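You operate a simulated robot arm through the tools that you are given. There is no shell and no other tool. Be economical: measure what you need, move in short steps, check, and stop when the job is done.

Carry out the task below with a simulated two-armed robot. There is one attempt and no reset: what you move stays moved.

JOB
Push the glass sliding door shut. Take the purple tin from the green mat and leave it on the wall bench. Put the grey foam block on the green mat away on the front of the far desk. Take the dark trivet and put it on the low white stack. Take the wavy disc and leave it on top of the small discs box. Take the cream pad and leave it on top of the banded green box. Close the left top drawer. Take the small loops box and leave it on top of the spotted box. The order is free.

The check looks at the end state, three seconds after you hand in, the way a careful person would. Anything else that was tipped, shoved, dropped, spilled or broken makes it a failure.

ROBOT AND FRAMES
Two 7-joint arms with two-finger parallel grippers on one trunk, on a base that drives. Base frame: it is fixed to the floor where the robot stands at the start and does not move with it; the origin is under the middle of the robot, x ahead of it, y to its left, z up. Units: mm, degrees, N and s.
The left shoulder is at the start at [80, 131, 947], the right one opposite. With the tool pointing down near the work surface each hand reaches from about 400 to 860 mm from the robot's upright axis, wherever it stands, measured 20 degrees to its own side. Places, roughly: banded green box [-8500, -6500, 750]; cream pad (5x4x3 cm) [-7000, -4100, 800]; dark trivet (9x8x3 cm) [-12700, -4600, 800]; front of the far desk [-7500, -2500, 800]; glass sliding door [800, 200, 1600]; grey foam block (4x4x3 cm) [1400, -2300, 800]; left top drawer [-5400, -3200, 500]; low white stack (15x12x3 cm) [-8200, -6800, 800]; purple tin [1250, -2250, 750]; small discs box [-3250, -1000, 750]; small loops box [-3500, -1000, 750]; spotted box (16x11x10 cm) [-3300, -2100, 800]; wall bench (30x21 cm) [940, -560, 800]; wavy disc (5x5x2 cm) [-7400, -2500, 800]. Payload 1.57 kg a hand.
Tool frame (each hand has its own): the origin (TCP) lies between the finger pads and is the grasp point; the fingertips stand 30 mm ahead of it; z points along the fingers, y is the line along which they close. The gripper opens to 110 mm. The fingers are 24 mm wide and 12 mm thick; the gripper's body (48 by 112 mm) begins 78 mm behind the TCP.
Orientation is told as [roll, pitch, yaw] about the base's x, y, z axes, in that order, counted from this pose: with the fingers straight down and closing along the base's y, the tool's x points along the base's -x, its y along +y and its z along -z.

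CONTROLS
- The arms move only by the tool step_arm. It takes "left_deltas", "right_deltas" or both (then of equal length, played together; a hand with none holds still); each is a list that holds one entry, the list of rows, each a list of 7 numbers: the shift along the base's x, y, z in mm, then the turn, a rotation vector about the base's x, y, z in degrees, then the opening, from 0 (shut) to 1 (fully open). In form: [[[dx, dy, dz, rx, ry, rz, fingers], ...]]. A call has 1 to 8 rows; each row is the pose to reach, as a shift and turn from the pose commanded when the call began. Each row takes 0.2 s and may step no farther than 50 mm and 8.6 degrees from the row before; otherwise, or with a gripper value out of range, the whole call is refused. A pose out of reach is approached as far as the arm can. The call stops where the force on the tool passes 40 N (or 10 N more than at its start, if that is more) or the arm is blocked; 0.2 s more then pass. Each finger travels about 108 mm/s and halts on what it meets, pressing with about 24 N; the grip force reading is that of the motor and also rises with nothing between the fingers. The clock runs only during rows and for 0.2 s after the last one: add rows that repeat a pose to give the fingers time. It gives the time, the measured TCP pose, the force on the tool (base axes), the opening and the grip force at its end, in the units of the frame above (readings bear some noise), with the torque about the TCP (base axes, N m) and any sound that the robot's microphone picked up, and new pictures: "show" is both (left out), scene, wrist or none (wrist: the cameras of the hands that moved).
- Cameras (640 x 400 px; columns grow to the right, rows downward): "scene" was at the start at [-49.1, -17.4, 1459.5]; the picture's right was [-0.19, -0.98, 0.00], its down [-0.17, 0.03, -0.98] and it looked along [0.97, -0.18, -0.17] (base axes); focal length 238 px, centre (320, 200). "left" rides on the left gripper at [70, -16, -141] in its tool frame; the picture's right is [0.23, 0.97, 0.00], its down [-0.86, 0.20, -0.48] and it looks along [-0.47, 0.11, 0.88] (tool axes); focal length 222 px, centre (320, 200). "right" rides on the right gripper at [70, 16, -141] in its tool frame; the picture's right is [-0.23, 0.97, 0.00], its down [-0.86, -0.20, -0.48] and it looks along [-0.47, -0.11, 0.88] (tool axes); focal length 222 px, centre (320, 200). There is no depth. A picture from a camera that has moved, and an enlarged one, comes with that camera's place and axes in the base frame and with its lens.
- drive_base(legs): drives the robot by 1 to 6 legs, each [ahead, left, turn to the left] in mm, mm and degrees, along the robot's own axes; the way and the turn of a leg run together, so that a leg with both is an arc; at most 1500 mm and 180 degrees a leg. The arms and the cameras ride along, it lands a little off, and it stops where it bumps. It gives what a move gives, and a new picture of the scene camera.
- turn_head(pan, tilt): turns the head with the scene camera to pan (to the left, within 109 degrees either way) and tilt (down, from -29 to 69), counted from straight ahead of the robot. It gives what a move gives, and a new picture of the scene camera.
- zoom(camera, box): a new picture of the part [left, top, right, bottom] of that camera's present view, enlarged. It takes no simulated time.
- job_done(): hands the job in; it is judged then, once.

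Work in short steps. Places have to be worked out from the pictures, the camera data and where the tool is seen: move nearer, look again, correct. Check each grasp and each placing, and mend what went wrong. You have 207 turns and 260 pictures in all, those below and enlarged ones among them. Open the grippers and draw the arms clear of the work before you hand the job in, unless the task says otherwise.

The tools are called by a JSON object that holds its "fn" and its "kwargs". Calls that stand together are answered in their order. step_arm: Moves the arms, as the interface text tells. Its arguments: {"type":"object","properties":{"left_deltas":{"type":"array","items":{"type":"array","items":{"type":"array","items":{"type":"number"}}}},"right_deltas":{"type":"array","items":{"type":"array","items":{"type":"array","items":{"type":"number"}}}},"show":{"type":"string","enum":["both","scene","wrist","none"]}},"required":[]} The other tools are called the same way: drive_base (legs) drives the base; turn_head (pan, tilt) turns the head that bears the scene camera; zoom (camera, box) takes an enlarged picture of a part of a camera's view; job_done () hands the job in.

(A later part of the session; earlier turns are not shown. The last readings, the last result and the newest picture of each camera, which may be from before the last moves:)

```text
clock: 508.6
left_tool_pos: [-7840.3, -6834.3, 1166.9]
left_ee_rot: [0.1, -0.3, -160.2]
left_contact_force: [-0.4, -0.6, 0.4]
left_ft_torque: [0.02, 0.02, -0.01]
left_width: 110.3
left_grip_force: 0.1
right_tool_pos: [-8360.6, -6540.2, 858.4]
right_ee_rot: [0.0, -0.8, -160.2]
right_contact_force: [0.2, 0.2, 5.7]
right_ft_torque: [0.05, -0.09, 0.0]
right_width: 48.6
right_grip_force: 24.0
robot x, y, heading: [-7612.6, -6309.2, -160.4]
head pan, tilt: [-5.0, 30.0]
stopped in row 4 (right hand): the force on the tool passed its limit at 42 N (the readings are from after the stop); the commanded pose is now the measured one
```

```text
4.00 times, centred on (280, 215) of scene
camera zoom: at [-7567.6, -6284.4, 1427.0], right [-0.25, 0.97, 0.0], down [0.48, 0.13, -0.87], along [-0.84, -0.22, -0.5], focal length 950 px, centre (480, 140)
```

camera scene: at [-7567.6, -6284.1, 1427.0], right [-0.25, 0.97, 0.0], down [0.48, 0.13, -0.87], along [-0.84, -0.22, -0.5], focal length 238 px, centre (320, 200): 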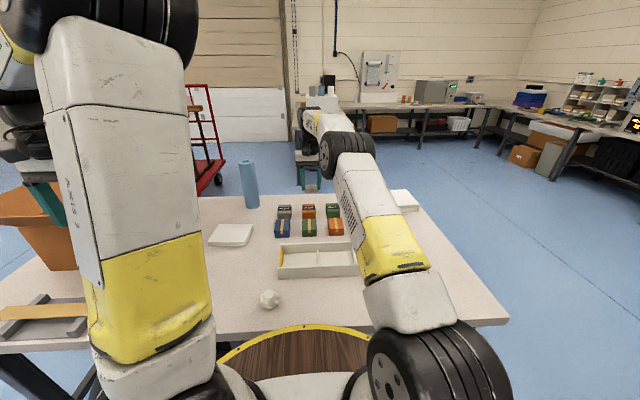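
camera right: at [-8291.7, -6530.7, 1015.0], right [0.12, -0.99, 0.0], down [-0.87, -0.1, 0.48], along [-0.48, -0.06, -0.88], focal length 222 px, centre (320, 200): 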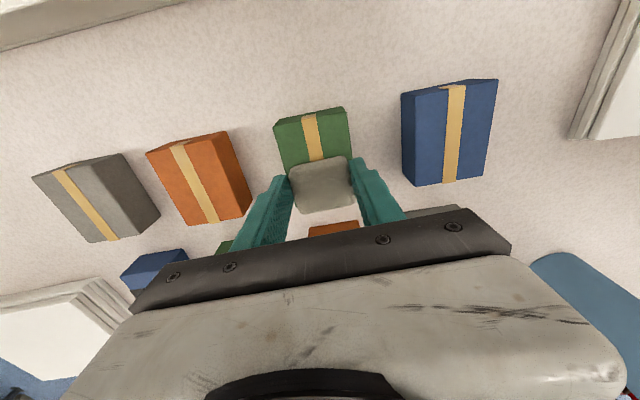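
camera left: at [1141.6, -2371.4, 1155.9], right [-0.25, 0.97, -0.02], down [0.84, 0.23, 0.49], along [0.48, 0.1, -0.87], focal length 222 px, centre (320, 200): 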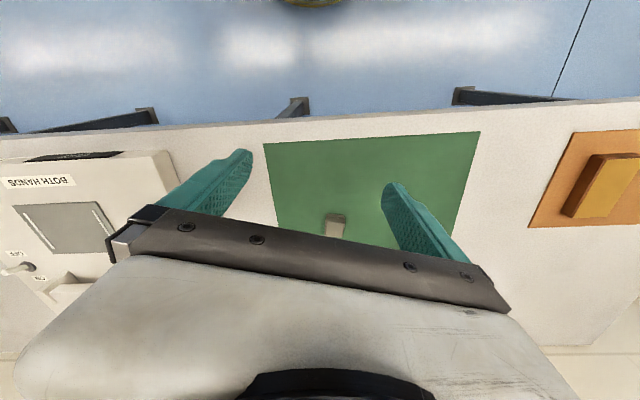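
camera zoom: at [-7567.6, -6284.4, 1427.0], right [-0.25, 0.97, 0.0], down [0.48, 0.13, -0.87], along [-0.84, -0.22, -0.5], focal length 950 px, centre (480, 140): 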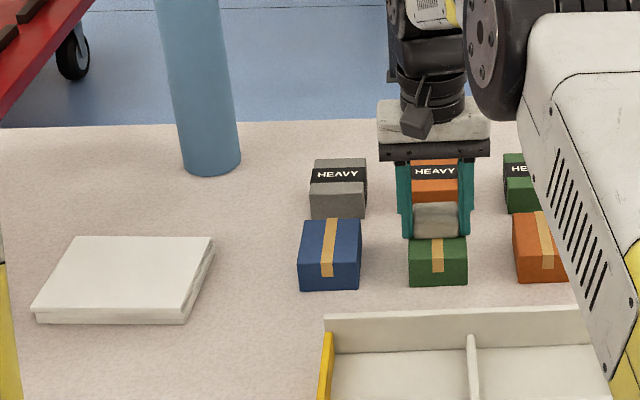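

Pad is in contact but sits a bit toward the back of the box. Lift 6 mm, shift 12 mm forward, set down, release and rise.

{"fn": "step_arm", "kwargs": {"right_deltas": [[[0, 0, 6, 0, 0, 0, 0], [11, 4, 6, 0, 0, 0, 0], [11, 4, 2, 0, 0, 0, 0], [11, 4, 0, 0, 0, 0, 0], [11, 4, 0, 0, 0, 0, 0.55], [11, 4, 0, 0, 0, 0, 0.6], [11, 4, 30, 0, 0, 0, 0.6], [11, 4, 75, 0, 0, 0, 0.6]]], "show": "wrist"}}

{"fn": "step_arm", "kwargs": {"right_deltas": [[[15, 5, 45, 0, 0, 0, 0.6], [45, 20, 80, 0, 0, 0, 0.6], [85, 40, 90, 0, 0, 0, 0.6], [125, 60, 90, 0, 0, 0, 0.6]]], "show": "none"}}

{"fn": "zoom", "kwargs": {"camera": "scene", "box": [200, 170, 360, 260]}}

```text
clock: 510.4
left_tool_pos: [-7841.5, -6836.2, 1164.7]
left_ee_rot: [0.2, -0.3, -160.1]
left_contact_force: [-0.3, -1.3, -0.4]
left_ft_torque: [0.03, -0.02, 0.04]
left_width: 109.9
left_grip_force: 0.0
right_tool_pos: [-8349.2, -6535.9, 930.1]
right_ee_rot: [0.1, -0.5, -160.2]
right_contact_force: [-0.1, 0.9, 0.1]
right_ft_torque: [0.02, 0.01, -0.02]
right_width: 65.8
right_grip_force: 0.0
robot x, y, heading: [-7612.0, -6308.3, -160.5]
head pan, tilt: [-5.0, 30.0]
camera right: at [-8278.3, -6526.7, 1071.4], right [0.12, -0.99, 0.0], down [-0.87, -0.1, 0.49], along [-0.48, -0.06, -0.87], focal length 222 px, centre (320, 200)
```

right: 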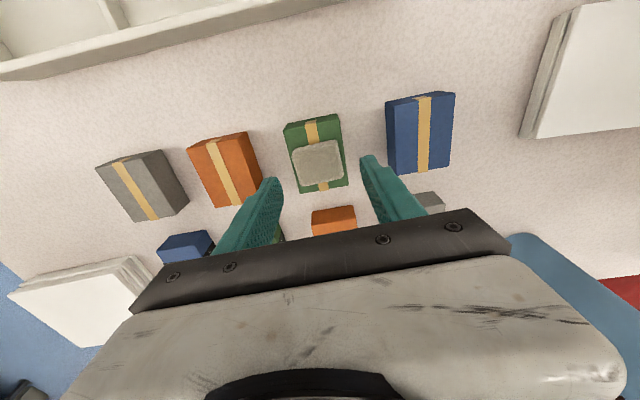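

```text
clock: 511.4
left_tool_pos: [-7841.1, -6834.0, 1164.0]
left_ee_rot: [0.2, -0.3, -160.2]
left_contact_force: [-0.6, -0.5, -0.1]
left_ft_torque: [0.03, -0.02, 0.0]
left_width: 110.0
left_grip_force: 0.0
right_tool_pos: [-8224.5, -6475.0, 1021.4]
right_ee_rot: [0.1, -0.5, -160.2]
right_contact_force: [0.1, 0.3, -0.5]
right_ft_torque: [0.02, -0.03, -0.05]
right_width: 66.2
right_grip_force: 0.1
robot x, y, heading: [-7610.1, -6312.0, -160.2]
head pan, tilt: [-5.0, 30.0]
```

```text
4.00 times, centred on (280, 215) of scene
camera zoom: at [-7568.4, -6284.8, 1427.0], right [-0.25, 0.97, 0.0], down [0.48, 0.13, -0.87], along [-0.84, -0.22, -0.5], focal length 950 px, centre (480, 140)
```

zoom: 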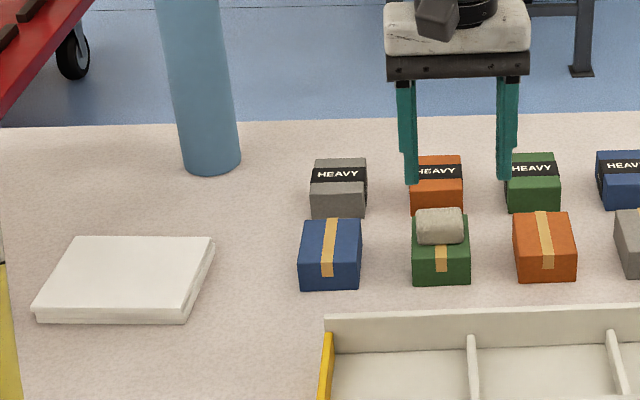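

The pad is centred. But the coarse place (-8500,-6500) fits the back-row green box (≈(-8522,-6472)) with the black band better than this front one (≈(-8349,-6536)); look closely at both kinds.

{"fn": "zoom", "kwargs": {"camera": "scene", "box": [270, 190, 370, 250]}}

{"fn": "zoom", "kwargs": {"camera": "right", "box": [60, 60, 500, 300]}}

```text
6.40 times, centred on (320, 220) of scene
camera zoom: at [-7568.4, -6284.8, 1427.0], right [-0.25, 0.97, 0.0], down [0.48, 0.13, -0.87], along [-0.84, -0.22, -0.5], focal length 1520 px, centre (320, 72)
```

zoom: 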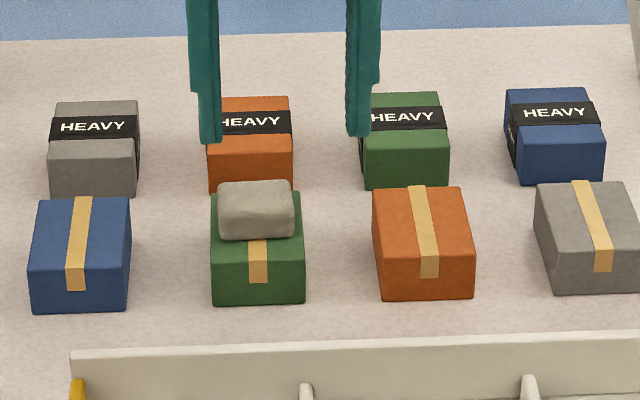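

```text
1.45 times, centred on (280, 180) of right
camera zoom: at [-8152.2, -6465.7, 1162.1], right [0.12, -0.99, 0.0], down [-0.87, -0.1, 0.49], along [-0.48, -0.06, -0.87], focal length 323 px, centre (378, 229)
```

zoom: 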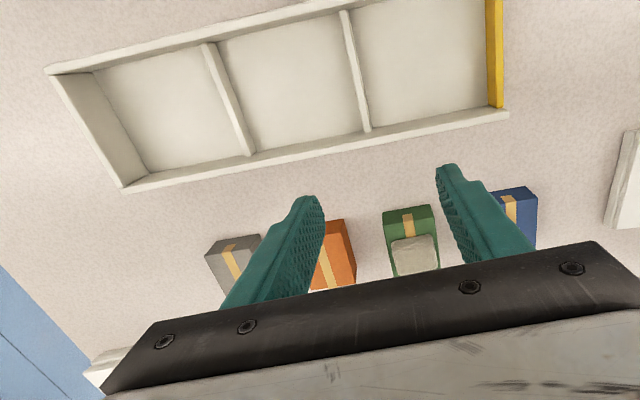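

The black bands wrap around the back-row boxes (the front ones merely have tape), and the coarse place fits too – so the banded green box is the back one. I'll re-grip the pad with the hand pitched 45° for more reach.

{"fn": "step_arm", "kwargs": {"right_deltas": [[[-8, -6, -15, -2.2, 6.04, 0, 0.7], [-18, -12, -30, -4.4, 12.1, 0, 0.7], [-28, -18, -45, -6.6, 18.1, 0, 0.7], [-38, -24, -60, -8.7, 24.2, 0, 0.7], [-48, -30, -75, -10.9, 30.2, 0, 0.7], [-58, -35, -92, -13.1, 36.3, 0, 0.7], [-66, -40, -110, -15.3, 42.3, 0, 0.7], [-66, -40, -110, -15.3, 42.3, 0, 0.7]]], "show": "both"}}

```text
clock: 513.2
left_tool_pos: [-7841.1, -6833.6, 1165.4]
left_ee_rot: [0.2, -0.3, -160.2]
left_contact_force: [-0.3, 0.2, -0.1]
left_ft_torque: [0.02, -0.01, 0.0]
left_width: 110.1
left_grip_force: 0.0
right_tool_pos: [-8292.1, -6515.8, 912.7]
right_ee_rot: [0.2, -45.7, -160.2]
right_contact_force: [-0.6, 0.0, 0.5]
right_ft_torque: [-0.02, 0.01, 0.03]
right_width: 77.0
right_grip_force: 0.1
robot x, y, heading: [-7612.4, -6310.1, -160.6]
head pan, tilt: [-5.0, 30.0]
camera scene: at [-7568.0, -6284.5, 1427.0], right [-0.25, 0.97, 0.0], down [0.48, 0.13, -0.87], along [-0.84, -0.22, -0.5], focal length 238 px, centre (320, 200)
camera right: at [-8145.1, -6479.4, 960.6], right [0.18, -0.97, 0.16], down [-0.31, 0.1, 0.95], along [-0.93, -0.22, -0.28], focal length 222 px, centre (320, 200)
```

scene: 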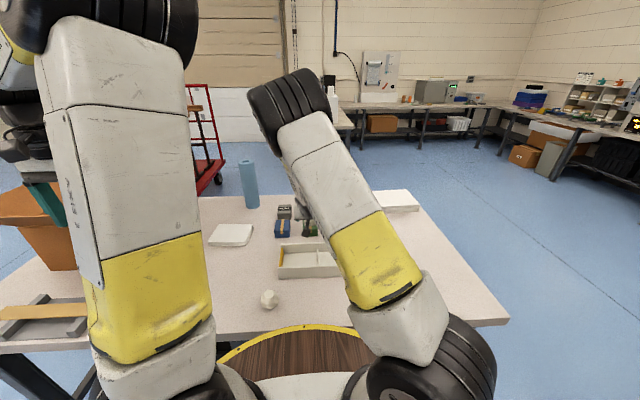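
right: 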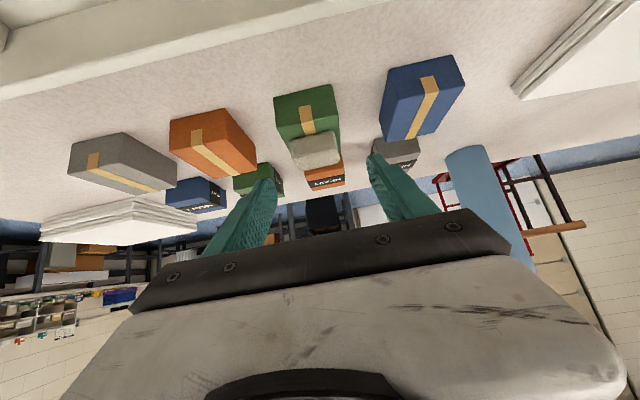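

Pad lies on the finger axis. Advance 70 mm along the fingers and grip.

{"fn": "step_arm", "kwargs": {"right_deltas": [[[-18, -6, -19, 0, 0, 0, 0.7], [-35, -12, -37, 0, 0, 0, 0.7], [-46, -17, -50, 0, 0, 0, 0.7], [-46, -17, -50, 0, 0, 0, 0.3], [-46, -17, -50, 0, 0, 0, 0], [-46, -17, -50, 0, 0, 0, 0]]], "show": "wrist"}}

```text
clock: 514.6
left_tool_pos: [-7841.2, -6833.4, 1164.9]
left_ee_rot: [0.2, -0.3, -160.1]
left_contact_force: [-0.1, 0.4, 0.5]
left_ft_torque: [0.0, 0.02, 0.01]
left_width: 109.9
left_grip_force: 0.0
right_tool_pos: [-8336.5, -6532.8, 862.7]
right_ee_rot: [0.2, -45.7, -160.3]
right_contact_force: [1.1, 0.9, 0.6]
right_ft_torque: [0.01, 0.03, -0.04]
right_width: 48.3
right_grip_force: 24.0
robot x, y, heading: [-7609.0, -6309.1, -160.4]
head pan, tilt: [-5.0, 30.0]
camera right: at [-8190.9, -6496.6, 910.9], right [0.18, -0.97, 0.16], down [-0.31, 0.1, 0.95], along [-0.93, -0.22, -0.28], focal length 222 px, centre (320, 200)
```

right: 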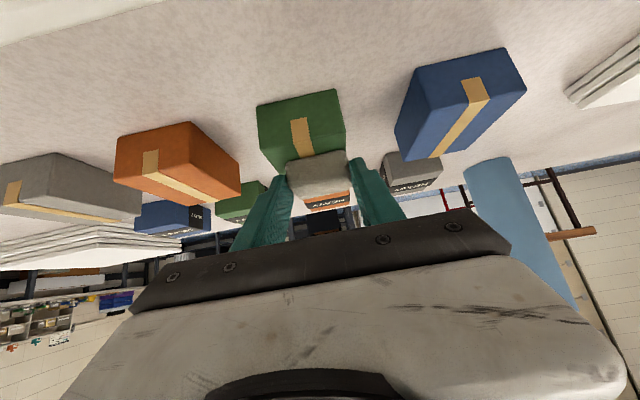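

Gripped. Lift and carry to above the black-banded green box.

{"fn": "step_arm", "kwargs": {"right_deltas": [[[0, 0, 20, 0, 0, 0, 0], [0, 0, 50, 0, 0, 0, 0], [-30, 15, 70, 0, 0, 0, 0], [-65, 33, 70, 0, 0, 0, 0], [-100, 52, 70, 0, 0, 0, 0], [-130, 67, 70, 0, 0, 0, 0], [-130, 67, 55, 0, 0, 0, 0]]], "show": "both"}}

{"fn": "zoom", "kwargs": {"camera": "scene", "box": [270, 170, 370, 240]}}

```text
clock: 516.2
left_tool_pos: [-7841.0, -6833.0, 1164.6]
left_ee_rot: [0.1, -0.3, -160.2]
left_contact_force: [0.1, -0.2, 0.4]
left_ft_torque: [0.02, -0.01, -0.03]
left_width: 109.9
left_grip_force: 0.0
right_tool_pos: [-8467.1, -6465.5, 917.3]
right_ee_rot: [0.3, -45.8, -160.2]
right_contact_force: [-0.1, 1.3, -0.4]
right_ft_torque: [0.01, -0.02, 0.0]
right_width: 48.6
right_grip_force: 24.2
robot x, y, heading: [-7612.9, -6307.8, -160.4]
head pan, tilt: [-5.0, 30.0]
camera scene: at [-7567.9, -6284.4, 1427.0], right [-0.25, 0.97, 0.0], down [0.48, 0.13, -0.87], along [-0.84, -0.22, -0.5], focal length 238 px, centre (320, 200)
camera right: at [-8321.8, -6429.5, 965.8], right [0.18, -0.97, 0.16], down [-0.31, 0.1, 0.95], along [-0.93, -0.22, -0.28], focal length 222 px, centre (320, 200)
```

scene: 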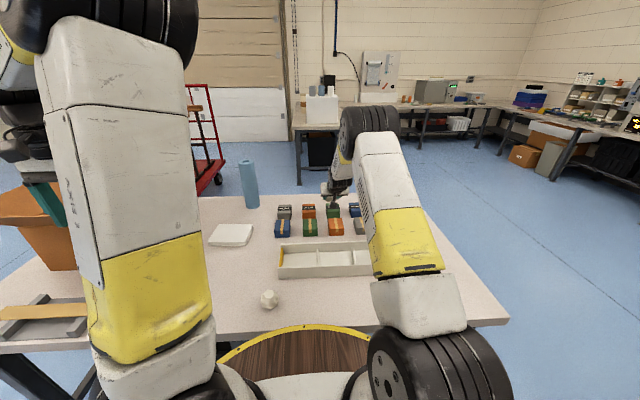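
right: 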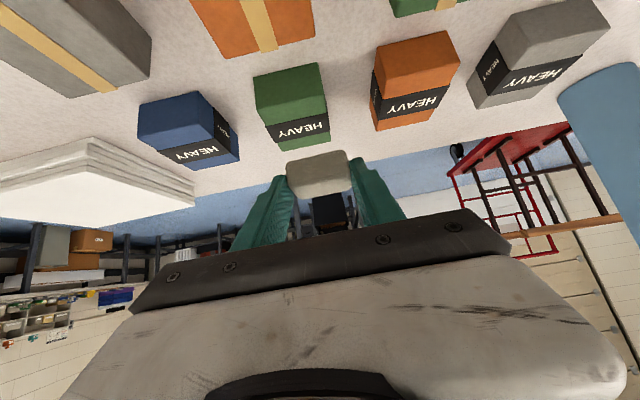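

```text
5.71 times, centred on (320, 205) of scene
camera zoom: at [-7567.9, -6284.4, 1427.0], right [-0.25, 0.97, 0.0], down [0.48, 0.13, -0.87], along [-0.84, -0.22, -0.5], focal length 1357 px, centre (320, 171)
```

zoom: 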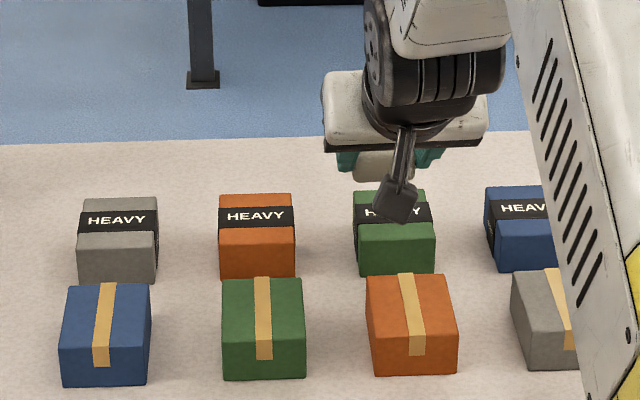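

Banded green box centre refined to ≈(-8522,-6466). Move 43 mm deeper and lower to just above.

{"fn": "step_arm", "kwargs": {"right_deltas": [[[-22, 2, 0, 0, 0, 0, 0], [-43, 4, 0, 0, 0, 0, 0], [-43, 4, -20, 0, 0, 0, 0], [-43, 4, -40, 0, 0, 0, 0], [-43, 4, -40, 0, 0, 0, 0]]], "show": "wrist"}}

{"fn": "zoom", "kwargs": {"camera": "scene", "box": [290, 170, 370, 230]}}

```text
clock: 517.4
left_tool_pos: [-7841.3, -6833.8, 1164.7]
left_ee_rot: [0.1, -0.3, -160.2]
left_contact_force: [0.4, 0.2, -0.3]
left_ft_torque: [-0.02, 0.02, 0.03]
left_width: 110.2
left_grip_force: 0.1
right_tool_pos: [-8510.1, -6460.9, 876.7]
right_ee_rot: [0.2, -45.6, -160.2]
right_contact_force: [-0.1, 0.5, -0.2]
right_ft_torque: [-0.02, 0.01, 0.01]
right_width: 48.6
right_grip_force: 24.0
robot x, y, heading: [-7611.7, -6312.0, -160.3]
head pan, tilt: [-5.0, 30.0]
camera right: at [-8364.0, -6425.0, 925.5], right [0.18, -0.97, 0.16], down [-0.31, 0.1, 0.95], along [-0.93, -0.22, -0.28], focal length 222 px, centre (320, 200)
```

right: 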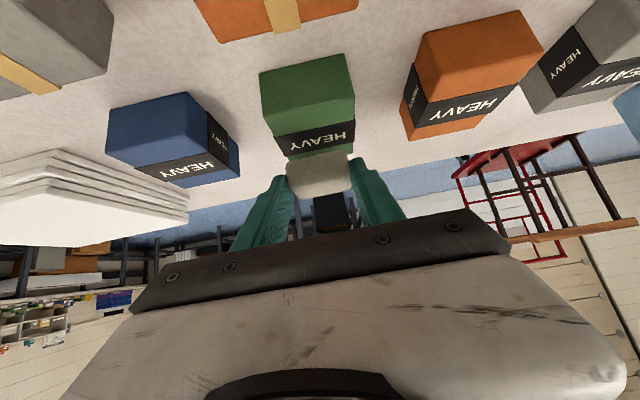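

```text
6.67 times, centred on (330, 200) of scene
camera zoom: at [-7568.0, -6284.5, 1427.0], right [-0.25, 0.97, 0.0], down [0.48, 0.13, -0.87], along [-0.84, -0.22, -0.5], focal length 1583 px, centre (253, 200)
```

zoom: 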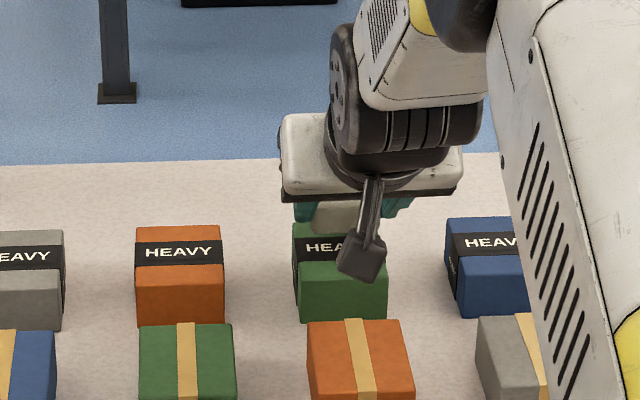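

The projected landing point is centred on the banded top. Lower to contact.

{"fn": "step_arm", "kwargs": {"right_deltas": [[[-2, -1, -6, 0, 0, 0, 0], [-2, -1, -10, 0, 0, 0, 0], [-2, -1, -13, 0, 0, 0, 0], [-2, -1, -15, 0, 0, 0, 0], [-2, -1, -17, 0, 0, 0, 0]]], "show": "wrist"}}

```text
clock: 518.6
left_tool_pos: [-7840.4, -6834.5, 1165.3]
left_ee_rot: [0.2, -0.2, -160.2]
left_contact_force: [-0.2, -0.6, -0.4]
left_ft_torque: [0.0, -0.01, 0.02]
left_width: 110.1
left_grip_force: 0.0
right_tool_pos: [-8513.0, -6462.2, 860.8]
right_ee_rot: [0.1, -45.7, -160.3]
right_contact_force: [1.6, 0.5, 7.9]
right_ft_torque: [-0.02, 0.04, -0.05]
right_width: 48.5
right_grip_force: 24.4
robot x, y, heading: [-7611.4, -6311.1, -160.5]
head pan, tilt: [-5.0, 30.0]
camera right: at [-8366.5, -6426.4, 910.1], right [0.18, -0.97, 0.17], down [-0.31, 0.1, 0.95], along [-0.93, -0.22, -0.28], focal length 222 px, centre (320, 200)
```

right: 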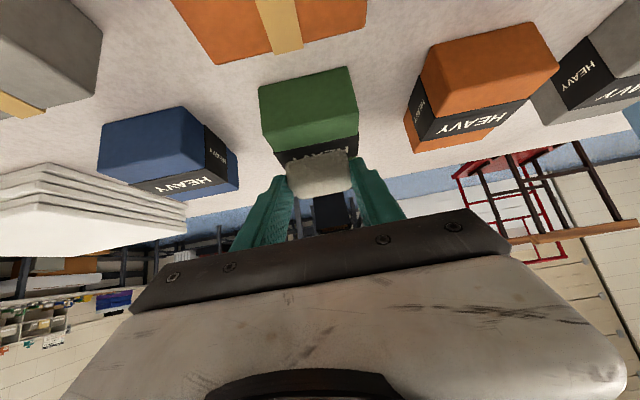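

Contact (8 N). Release and retreat along the finger axis.

{"fn": "step_arm", "kwargs": {"right_deltas": [[[0, 0, 0, 0, 0, 0, 0.6], [0, 0, 0, 0, 0, 0, 0.7], [18, 6, 20, 0, 0, 0, 0.7], [45, 16, 48, 0, 0, 0, 0.7], [72, 26, 76, 0, 0, 0, 0.7], [99, 36, 104, 0, 0, 0, 0.7], [126, 46, 130, 0, 0, 0, 0.7]]], "show": "wrist"}}

{"fn": "zoom", "kwargs": {"camera": "scene", "box": [270, 180, 370, 245]}}

```text
clock: 520.2
left_tool_pos: [-7841.5, -6834.9, 1166.4]
left_ee_rot: [0.2, -0.2, -160.3]
left_contact_force: [-0.9, -0.4, -0.3]
left_ft_torque: [0.04, -0.03, 0.03]
left_width: 109.8
left_grip_force: 0.0
right_tool_pos: [-8387.1, -6416.1, 988.3]
right_ee_rot: [0.2, -45.6, -160.2]
right_contact_force: [-0.8, -0.7, 0.4]
right_ft_torque: [0.01, 0.0, 0.0]
right_width: 76.8
right_grip_force: 0.1
robot x, y, heading: [-7611.5, -6307.2, -160.2]
head pan, tilt: [-5.0, 30.0]
camera right: at [-8240.8, -6380.2, 1038.2], right [0.18, -0.97, 0.16], down [-0.31, 0.1, 0.95], along [-0.93, -0.22, -0.28], focal length 222 px, centre (320, 200)
```

right: 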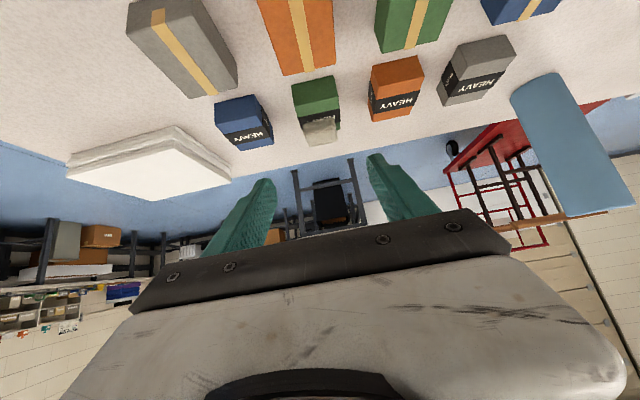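

```text
6.15 times, centred on (320, 212) of scene
camera zoom: at [-7568.4, -6284.7, 1427.0], right [-0.25, 0.97, 0.0], down [0.48, 0.13, -0.87], along [-0.84, -0.22, -0.5], focal length 1461 px, centre (320, 123)
```

zoom: 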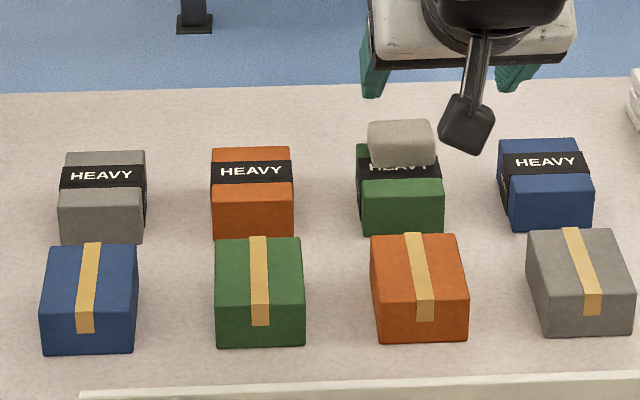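

The pad rests on the banded green box. Straighten the hand, back away and look west for the trivet.

{"fn": "step_arm", "kwargs": {"right_deltas": [[[20, 7, 10, 2.2, -6.04, 0, 0.8], [40, 14, 20, 4.4, -12.1, 0, 0.8], [60, 21, 30, 6.6, -18.1, 0, 0.8], [80, 28, 40, 8.7, -24.2, 0, 0.8], [100, 35, 50, 10.9, -30.2, 0, 0.8], [120, 42, 60, 13.1, -36.3, 0, 0.8], [140, 49, 70, 15.3, -42.8, 0, 0.8]]], "show": "none"}}

{"fn": "drive_base", "kwargs": {"legs": [[-450, 0, 0], [0, 0, -40]]}}

{"fn": "turn_head", "kwargs": {"pan": -5, "tilt": 8}}

```text
clock: 521.8
left_tool_pos: [-7840.1, -6834.3, 1165.9]
left_ee_rot: [0.2, -0.3, -160.2]
left_contact_force: [0.9, 0.3, -0.8]
left_ft_torque: [-0.01, -0.03, 0.02]
left_width: 110.4
left_grip_force: 0.0
right_tool_pos: [-8246.7, -6368.4, 1059.5]
right_ee_rot: [0.2, -0.1, -160.4]
right_contact_force: [0.5, 0.0, -0.5]
right_ft_torque: [0.01, -0.02, -0.02]
right_width: 87.9
right_grip_force: 0.1
robot x, y, heading: [-7615.5, -6309.5, -160.1]
head pan, tilt: [-5.0, 30.0]
```

```text
clock: 526.4
left_tool_pos: [-7699.8, -6405.9, 1165.2]
left_ee_rot: [0.3, -0.3, 159.3]
left_contact_force: [-0.6, -0.3, 0.8]
left_ft_torque: [-0.02, 0.0, -0.03]
left_width: 110.0
left_grip_force: 0.0
right_tool_pos: [-7705.1, -5788.8, 1059.3]
right_ee_rot: [0.3, -0.2, 159.3]
right_contact_force: [0.6, 0.1, 0.0]
right_ft_torque: [0.0, -0.01, -0.01]
right_width: 87.7
right_grip_force: 0.0
robot x, y, heading: [-7183.6, -6157.4, 158.8]
head pan, tilt: [-5.0, 30.0]
camera scene: at [-7135.3, -6166.5, 1427.0], right [0.44, 0.9, 0.0], down [0.45, -0.22, -0.87], along [-0.78, 0.38, -0.5], focal length 238 px, centre (320, 200)
```

scene: 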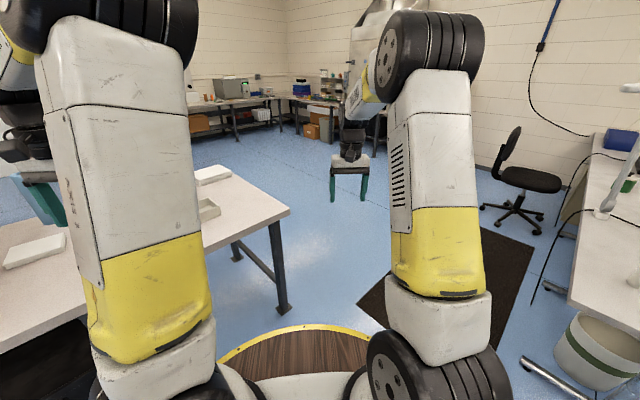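

```text
clock: 527.2
left_tool_pos: [-7699.9, -6406.1, 1165.4]
left_ee_rot: [0.2, -0.2, 159.2]
left_contact_force: [-0.2, -0.5, 0.3]
left_ft_torque: [0.01, -0.01, -0.01]
left_width: 110.2
left_grip_force: 0.2
right_tool_pos: [-7705.4, -5789.0, 1059.5]
right_ee_rot: [0.2, -0.3, 159.2]
right_contact_force: [0.1, -0.4, -0.6]
right_ft_torque: [-0.01, 0.0, -0.01]
right_width: 88.0
right_grip_force: 0.1
robot x, y, heading: [-7182.9, -6156.8, 158.8]
head pan, tilt: [-5.0, 8.0]
camera scene: at [-7137.2, -6165.6, 1462.5], right [0.44, 0.9, 0.0], down [0.13, -0.06, -0.99], along [-0.89, 0.43, -0.14], focal length 238 px, centre (320, 200)
```

scene: 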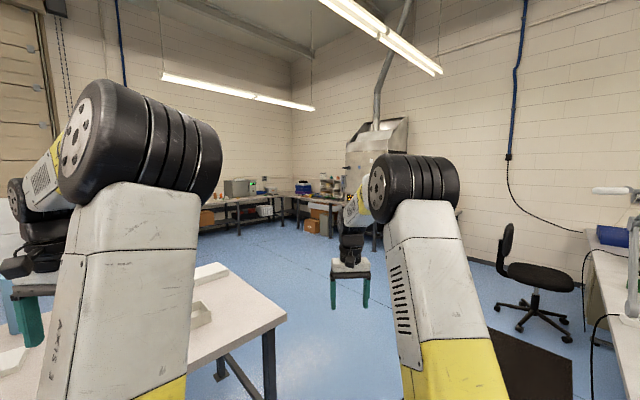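

Trivet's place lies on the far bench near the corner. Drive there between the table and the long desk.

{"fn": "drive_base", "kwargs": {"legs": [[713, -407, 0], [1231, -133, 0], [1302, 238, 0], [1248, 378, 0], [0, 0, 21.2]]}}

{"fn": "turn_head", "kwargs": {"pan": -5, "tilt": 18}}

```text
clock: 551.0
left_tool_pos: [-11792.9, -5127.9, 1164.2]
left_ee_rot: [0.2, -0.3, -177.3]
left_contact_force: [-0.7, 0.3, -0.6]
left_ft_torque: [0.04, -0.01, 0.02]
left_width: 110.0
left_grip_force: 0.1
right_tool_pos: [-12043.9, -4564.6, 1059.2]
right_ee_rot: [0.2, -0.2, -177.3]
right_contact_force: [0.7, -1.0, 0.4]
right_ft_torque: [-0.01, 0.01, -0.05]
right_width: 88.1
right_grip_force: 0.1
robot x, y, heading: [-11418.6, -4694.9, -177.7]
head pan, tilt: [-5.0, 8.0]
camera scene: at [-11372.6, -4683.4, 1462.6], right [0.04, 1.0, 0.0], down [0.14, -0.01, -0.99], along [-0.99, 0.04, -0.14], focal length 238 px, centre (320, 200)
```

scene: 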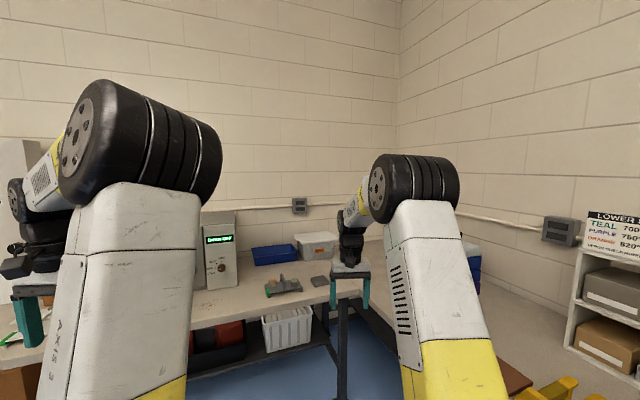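

```text
clock: 551.7
left_tool_pos: [-11794.2, -5128.8, 1165.3]
left_ee_rot: [0.2, -0.3, -177.3]
left_contact_force: [-0.1, 0.1, 0.2]
left_ft_torque: [0.0, -0.03, 0.0]
left_width: 109.9
left_grip_force: 0.0
right_tool_pos: [-12044.7, -4563.7, 1059.6]
right_ee_rot: [0.3, -0.2, -177.3]
right_contact_force: [0.3, 0.1, 0.7]
right_ft_torque: [0.04, -0.02, 0.0]
right_width: 87.7
right_grip_force: 0.1
robot x, y, heading: [-11419.0, -4691.4, -177.6]
head pan, tilt: [-5.0, 18.0]
camera scene: at [-11373.3, -4683.4, 1446.4], right [0.04, 1.0, 0.0], down [0.31, -0.01, -0.95], along [-0.95, 0.04, -0.31], focal length 238 px, centre (320, 200)
```

scene: 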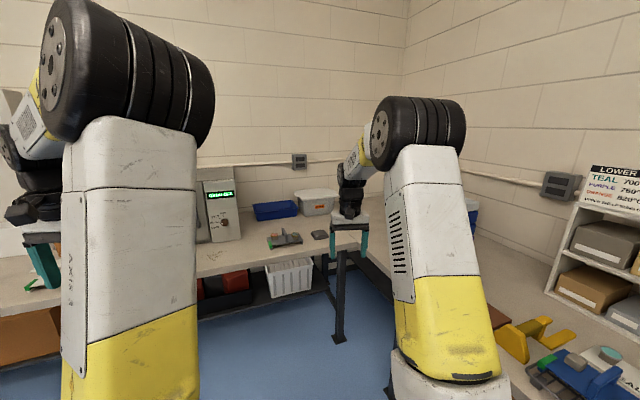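

{"fn": "zoom", "kwargs": {"camera": "scene", "box": [235, 180, 385, 280]}}

```text
4.00 times, centred on (310, 230) of scene
camera zoom: at [-11373.3, -4683.4, 1446.4], right [0.04, 1.0, 0.0], down [0.31, -0.01, -0.95], along [-0.95, 0.04, -0.31], focal length 950 px, centre (360, 80)
```

zoom: 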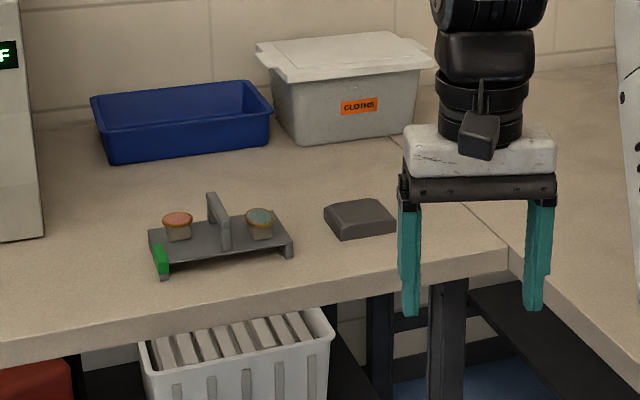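

The dark slab at ≈(-12686,-4627) is the trivet. Drive up to it.

{"fn": "drive_base", "kwargs": {"legs": [[540, 40, 0]]}}

{"fn": "zoom", "kwargs": {"camera": "right", "box": [0, 0, 640, 400]}}

```text
clock: 554.8
left_tool_pos: [-12326.7, -5197.4, 1164.6]
left_ee_rot: [0.2, -0.3, -177.0]
left_contact_force: [0.5, 0.3, 1.0]
left_ft_torque: [-0.03, -0.04, -0.05]
left_width: 109.9
left_grip_force: 0.0
right_tool_pos: [-12581.0, -4632.3, 1059.9]
right_ee_rot: [0.3, -0.3, -177.0]
right_contact_force: [0.1, -0.2, 0.0]
right_ft_torque: [0.03, 0.01, -0.01]
right_width: 88.0
right_grip_force: 0.0
robot x, y, heading: [-11953.8, -4759.6, -177.1]
head pan, tilt: [-5.0, 18.0]
camera scene: at [-11909.8, -4748.4, 1446.3], right [0.04, 1.0, 0.0], down [0.31, -0.01, -0.95], along [-0.95, 0.04, -0.31], focal length 238 px, centre (320, 200)
```

scene: 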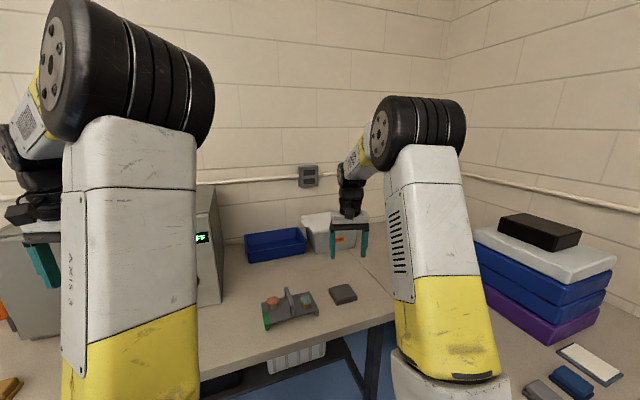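

```text
1.00 times, centred on (320, 200) of right (not enlarged: the box is as wide or as high as the picture)
camera zoom: at [-12510.1, -4644.0, 1200.4], right [-0.18, -0.98, 0.01], down [-0.86, 0.16, 0.48], along [-0.47, 0.08, -0.88], focal length 222 px, centre (320, 200)
```

zoom: 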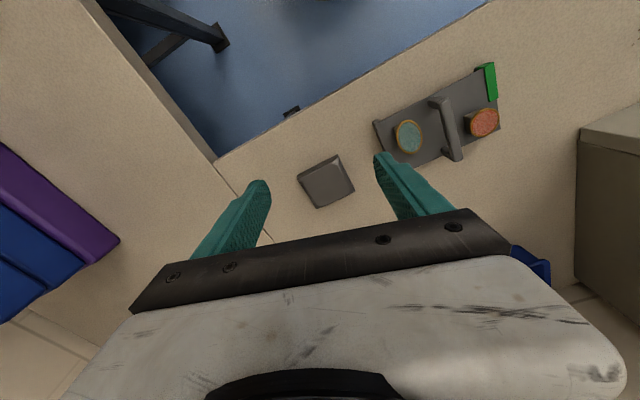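

Trivet centre ≈(-12679,-4628), rotated ~15° from the hand. Rotate +15°, move over it and descend part-way.

{"fn": "step_arm", "kwargs": {"right_deltas": [[[-35, 1, -20, 0, 0, 5, 1], [-70, 2, -40, 0, 0, 10, 1], [-98, 4, -70, 0, 0, 15, 1], [-98, 4, -115, 0, 0, 15, 1], [-98, 4, -150, 0, 0, 15, 1], [-98, 4, -150, 0, 0, 15, 1]]], "show": "wrist"}}

```text
clock: 556.2
left_tool_pos: [-12327.3, -5195.8, 1165.7]
left_ee_rot: [0.1, -0.3, -176.9]
left_contact_force: [-0.8, -0.8, -0.3]
left_ft_torque: [-0.01, 0.0, -0.01]
left_width: 110.1
left_grip_force: 0.1
right_tool_pos: [-12679.9, -4629.5, 909.5]
right_ee_rot: [0.3, -0.2, -162.0]
right_contact_force: [-0.7, -0.5, -0.5]
right_ft_torque: [0.0, 0.03, 0.0]
right_width: 110.1
right_grip_force: 0.1
robot x, y, heading: [-11953.9, -4758.9, -177.2]
head pan, tilt: [-5.0, 18.0]
camera right: at [-12607.4, -4621.6, 1049.7], right [0.08, -1.0, 0.01], down [-0.87, -0.07, 0.48], along [-0.48, -0.04, -0.88], focal length 222 px, centre (320, 200)
```

right: 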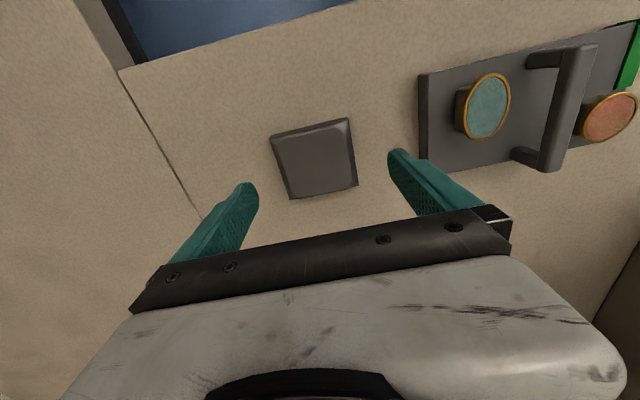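

Aligned. Shift slightly and lower until the fingertips are near the bench.

{"fn": "step_arm", "kwargs": {"right_deltas": [[[-9, 4, -35, 0, 0, 0, 1], [-9, 4, -70, 0, 0, 0, 1], [-9, 4, -88, 0, 0, 0, 1], [-9, 4, -95, 0, 0, 0, 1], [-9, 4, -100, 0, 0, 0, 1]]], "show": "wrist"}}

```text
clock: 557.4
left_tool_pos: [-12325.5, -5196.2, 1165.0]
left_ee_rot: [0.3, -0.3, -177.1]
left_contact_force: [1.1, -0.2, 1.0]
left_ft_torque: [-0.03, 0.02, -0.02]
left_width: 110.0
left_grip_force: 0.0
right_tool_pos: [-12687.9, -4624.2, 809.9]
right_ee_rot: [0.2, -0.2, -162.1]
right_contact_force: [2.4, 0.8, 7.4]
right_ft_torque: [0.49, -0.02, -0.14]
right_width: 109.5
right_grip_force: 0.0
robot x, y, heading: [-11952.9, -4759.0, -177.3]
head pan, tilt: [-5.0, 18.0]
camera right: at [-12616.1, -4617.0, 951.0], right [0.08, -1.0, 0.0], down [-0.87, -0.07, 0.48], along [-0.48, -0.04, -0.88], focal length 222 px, centre (320, 200)
```

right: 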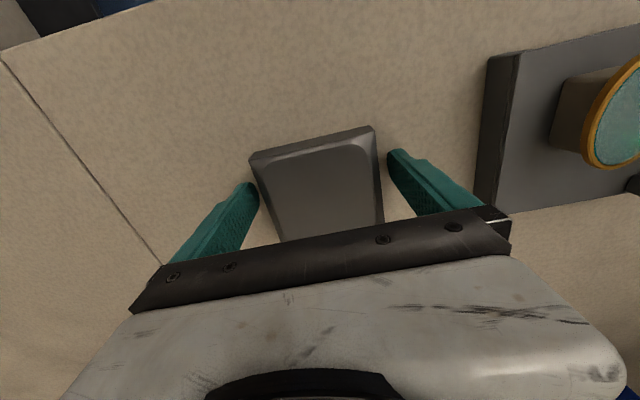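

Fingertips touch the bench. Rise 2 mm, close, lift.

{"fn": "step_arm", "kwargs": {"right_deltas": [[[0, 0, 2, 0, 0, 0, 0.8], [0, 0, 2, 0, 0, 0, 0.4], [0, 0, 2, 0, 0, 0, 0], [0, 0, 2, 0, 0, 0, 0], [0, 0, 15, 0, 0, 0, 0], [0, 0, 50, 0, 0, 0, 0], [0, 0, 95, 0, 0, 0, 0], [0, 0, 140, 0, 0, 0, 0]]], "show": "wrist"}}

```text
clock: 559.2
left_tool_pos: [-12328.0, -5196.2, 1164.6]
left_ee_rot: [0.2, -0.3, -177.0]
left_contact_force: [0.0, 0.2, 0.2]
left_ft_torque: [0.01, -0.06, -0.01]
left_width: 110.1
left_grip_force: 0.0
right_tool_pos: [-12686.5, -4624.7, 951.0]
right_ee_rot: [0.2, -0.2, -162.0]
right_contact_force: [0.4, -0.4, -0.6]
right_ft_torque: [0.02, -0.07, 0.0]
right_width: 89.2
right_grip_force: 24.1
robot x, y, heading: [-11956.4, -4759.8, -177.3]
head pan, tilt: [-5.0, 18.0]
camera right: at [-12615.6, -4617.9, 1091.4], right [0.08, -1.0, 0.0], down [-0.88, -0.07, 0.48], along [-0.48, -0.04, -0.88], focal length 222 px, centre (320, 200)
```

right: 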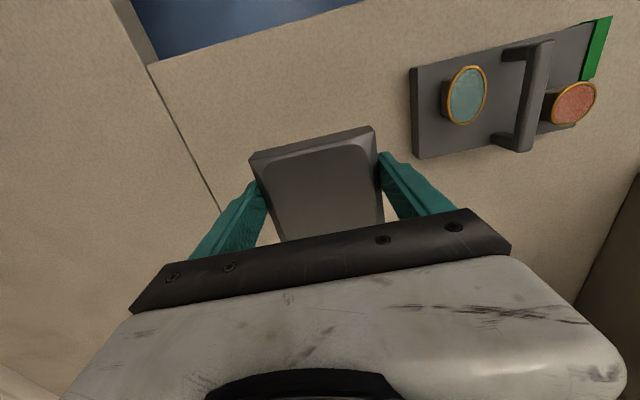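

Trivet held. Raise, retract and drive back to the white-stack table.

{"fn": "step_arm", "kwargs": {"right_deltas": [[[0, 0, 40, 0, 0, 0, 0], [30, 0, 75, 0, 0, 0, 0], [75, 0, 90, 0, 0, 0, 0], [120, 0, 95, 0, 0, 0, 0], [165, 5, 95, 0, 0, 0, 0]]], "show": "none"}}

{"fn": "drive_base", "kwargs": {"legs": [[-560, 0, 0], [-1296, 50, 0], [-1287, 293, 0], [-1072, 603, 0], [-518, 676, 0], [0, 0, 16.8]]}}

```text
clock: 560.4
left_tool_pos: [-12328.4, -5195.6, 1164.9]
left_ee_rot: [0.2, -0.3, -177.0]
left_contact_force: [-0.5, 0.3, -0.1]
left_ft_torque: [-0.02, -0.04, -0.02]
left_width: 109.7
left_grip_force: 0.0
right_tool_pos: [-12523.7, -4619.2, 1044.0]
right_ee_rot: [0.3, -0.1, -162.0]
right_contact_force: [-0.5, 0.6, -0.2]
right_ft_torque: [0.02, -0.03, -0.03]
right_width: 88.8
right_grip_force: 24.2
robot x, y, heading: [-11955.0, -4760.2, -177.4]
head pan, tilt: [-5.0, 18.0]
```

```text
clock: 586.9
left_tool_pos: [-7362.8, -6663.1, 1165.3]
left_ee_rot: [0.2, -0.3, -159.6]
left_contact_force: [0.5, 0.2, 0.4]
left_ft_torque: [-0.01, 0.02, -0.01]
left_width: 110.0
left_grip_force: 0.2
right_tool_pos: [-7723.1, -6171.2, 1043.6]
right_ee_rot: [0.3, -0.1, -144.7]
right_contact_force: [0.0, 0.8, 0.1]
right_ft_torque: [-0.01, -0.02, 0.0]
right_width: 89.1
right_grip_force: 24.2
robot x, y, heading: [-7140.3, -6137.8, -159.7]
head pan, tilt: [-5.0, 18.0]
camera scene: at [-7098.8, -6111.4, 1446.3], right [-0.26, 0.96, 0.0], down [0.3, 0.08, -0.95], along [-0.92, -0.25, -0.31], focal length 238 px, centre (320, 200)
```

scene: 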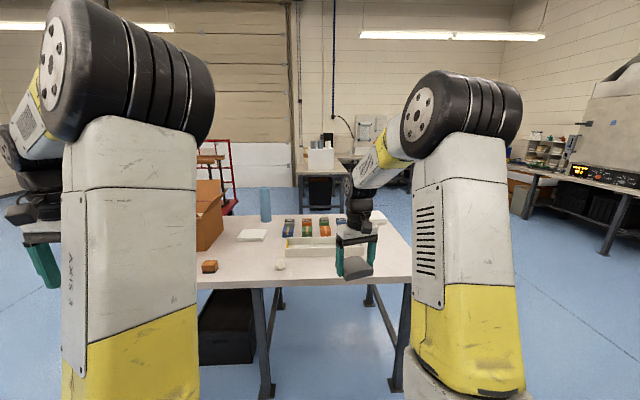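

Drive to face the low white stack (≈(-8225,-6828)), keeping the left hand clear of the cardboard box.

{"fn": "drive_base", "kwargs": {"legs": [[480, 421, 0]]}}

{"fn": "turn_head", "kwargs": {"pan": 0, "tilt": 30}}

{"fn": "zoom", "kwargs": {"camera": "right", "box": [0, 0, 640, 400]}}

```text
clock: 590.4
left_tool_pos: [-7672.8, -7221.5, 1165.6]
left_ee_rot: [0.2, -0.3, -160.0]
left_contact_force: [-0.1, -0.1, 0.1]
left_ft_torque: [0.02, 0.02, 0.01]
left_width: 109.8
left_grip_force: 0.0
right_tool_pos: [-8030.2, -6727.6, 1044.5]
right_ee_rot: [0.4, -0.2, -144.9]
right_contact_force: [0.0, -0.2, -1.3]
right_ft_torque: [-0.03, -0.01, -0.02]
right_width: 88.9
right_grip_force: 23.6
robot x, y, heading: [-7445.8, -6693.5, -160.1]
head pan, tilt: [-5.0, 18.0]
camera scene: at [-7404.9, -6670.1, 1446.3], right [-0.26, 0.97, 0.0], down [0.3, 0.08, -0.95], along [-0.92, -0.25, -0.31], focal length 238 px, centre (320, 200)
```

scene: 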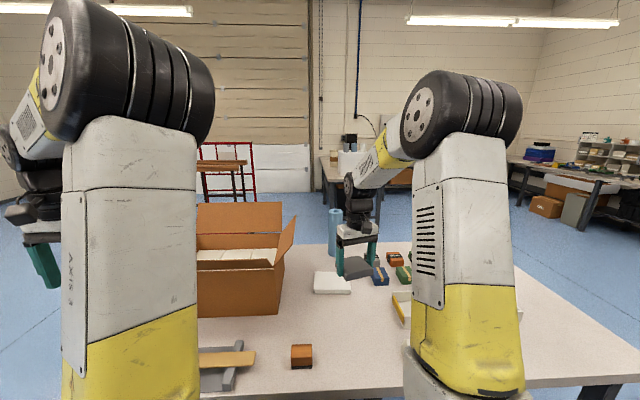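

```text
clock: 591.2
left_tool_pos: [-7672.3, -7221.8, 1165.1]
left_ee_rot: [0.2, -0.3, -159.9]
left_contact_force: [-0.9, -0.4, -0.3]
left_ft_torque: [0.02, 0.01, 0.04]
left_width: 110.1
left_grip_force: 0.0
right_tool_pos: [-8030.3, -6725.7, 1044.0]
right_ee_rot: [0.3, -0.2, -144.9]
right_contact_force: [-0.6, -0.6, -1.3]
right_ft_torque: [0.02, -0.02, 0.01]
right_width: 89.0
right_grip_force: 24.6
robot x, y, heading: [-7447.5, -6695.9, -160.0]
head pan, tilt: [0.0, 30.0]
camera scene: at [-7399.8, -6677.0, 1427.1], right [-0.34, 0.94, 0.0], down [0.47, 0.17, -0.87], along [-0.81, -0.3, -0.5], focal length 238 px, centre (320, 200)
```

scene: 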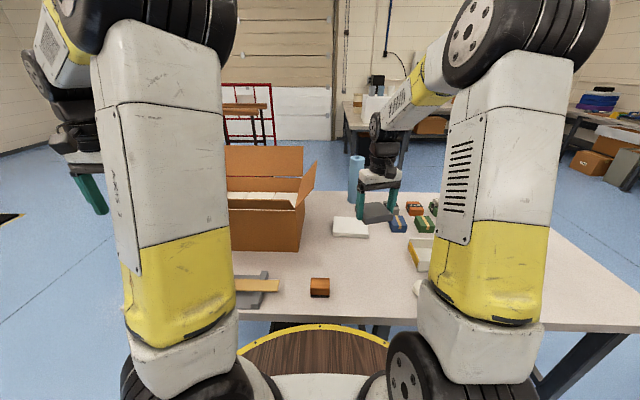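

```text
1.00 times, centred on (320, 200) of right (not enlarged: the box is as wide or as high as the picture)
camera zoom: at [-7963.6, -6699.1, 1184.7], right [0.37, -0.93, 0.01], down [-0.81, -0.33, 0.48], along [-0.44, -0.18, -0.88], focal length 222 px, centre (320, 200)
```

zoom: 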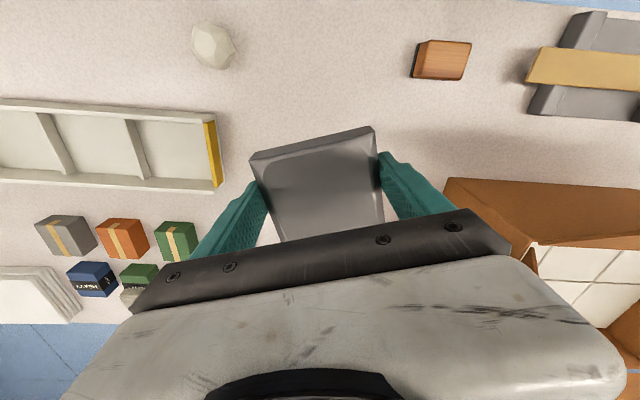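

Stack centre ≈(-8226,-6838). Move the trivet over it at z≈950 and check.

{"fn": "step_arm", "kwargs": {"right_deltas": [[[-39, -22, 0, 0, 0, 0, 0], [-78, -45, 0, 0, 0, 0, 0], [-117, -67, 0, 0, 0, 0, 0], [-157, -90, 0, 0, 0, 0, 0], [-196, -112, 0, 0, 0, 0, 0], [-196, -112, -45, 0, 0, 0, 0], [-196, -112, -90, 0, 0, 0, 0]]], "show": "wrist"}}

{"fn": "zoom", "kwargs": {"camera": "scene", "box": [290, 160, 430, 260]}}

```text
clock: 592.8
left_tool_pos: [-7671.5, -7220.4, 1164.1]
left_ee_rot: [0.3, -0.3, -159.8]
left_contact_force: [-0.3, -0.4, -0.3]
left_ft_torque: [0.01, 0.02, -0.03]
left_width: 110.0
left_grip_force: 0.0
right_tool_pos: [-8225.4, -6838.5, 952.4]
right_ee_rot: [0.4, -0.2, -144.9]
right_contact_force: [0.0, 0.4, -1.1]
right_ft_torque: [-0.01, 0.0, -0.01]
right_width: 89.0
right_grip_force: 23.8
robot x, y, heading: [-7448.2, -6693.6, -160.1]
head pan, tilt: [0.0, 30.0]
camera right: at [-8158.7, -6810.7, 1094.5], right [0.37, -0.93, 0.01], down [-0.81, -0.33, 0.48], along [-0.44, -0.18, -0.88], focal length 222 px, centre (320, 200)
```

right: 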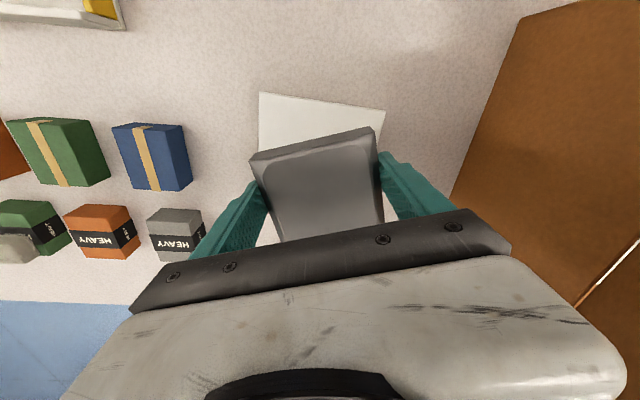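

```text
4.00 times, centred on (360, 210) of scene
camera zoom: at [-7399.6, -6677.0, 1427.0], right [-0.34, 0.94, 0.0], down [0.47, 0.17, -0.87], along [-0.81, -0.3, -0.5], focal length 950 px, centre (160, 160)
```

zoom: 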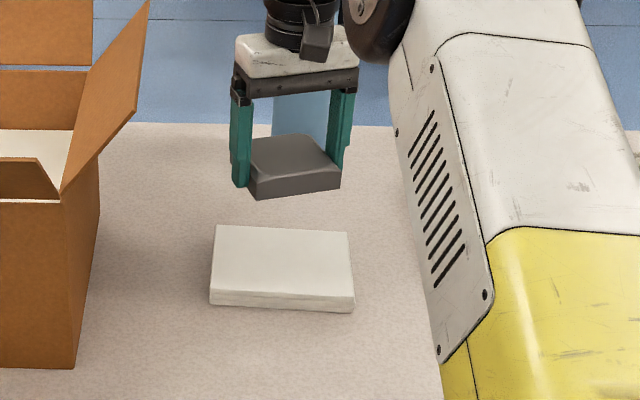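

Nicely centred over the stack. Lower to contact.

{"fn": "step_arm", "kwargs": {"right_deltas": [[[2, -3, -40, 0, 0, 0, 0], [2, -3, -75, 0, 0, 0, 0], [2, -3, -92, 0, 0, 0, 0], [2, -3, -98, 0, 0, 0, 0], [2, -3, -102, 0, 0, 0, 0], [2, -3, -105, 0, 0, 0, 0], [2, -3, -108, 0, 0, 0, 0], [2, -3, -110, 0, 0, 0, 0]]], "show": "wrist"}}

```text
clock: 594.6
left_tool_pos: [-7672.0, -7221.7, 1165.8]
left_ee_rot: [0.2, -0.4, -159.9]
left_contact_force: [-0.6, 0.6, 0.0]
left_ft_torque: [0.0, 0.01, -0.01]
left_width: 110.0
left_grip_force: 0.2
right_tool_pos: [-8224.5, -6841.7, 847.8]
right_ee_rot: [0.1, -0.4, -144.9]
right_contact_force: [6.0, 2.4, 24.4]
right_ft_torque: [0.89, -0.14, -0.22]
right_width: 89.3
right_grip_force: 24.0
robot x, y, heading: [-7447.3, -6691.0, -160.1]
head pan, tilt: [0.0, 30.0]
camera right: at [-8157.4, -6813.8, 987.6], right [0.37, -0.93, 0.0], down [-0.81, -0.32, 0.48], along [-0.45, -0.18, -0.88], focal length 222 px, centre (320, 200)
```

right: 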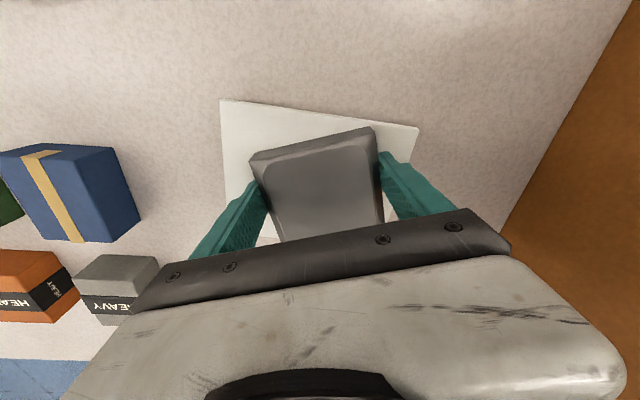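

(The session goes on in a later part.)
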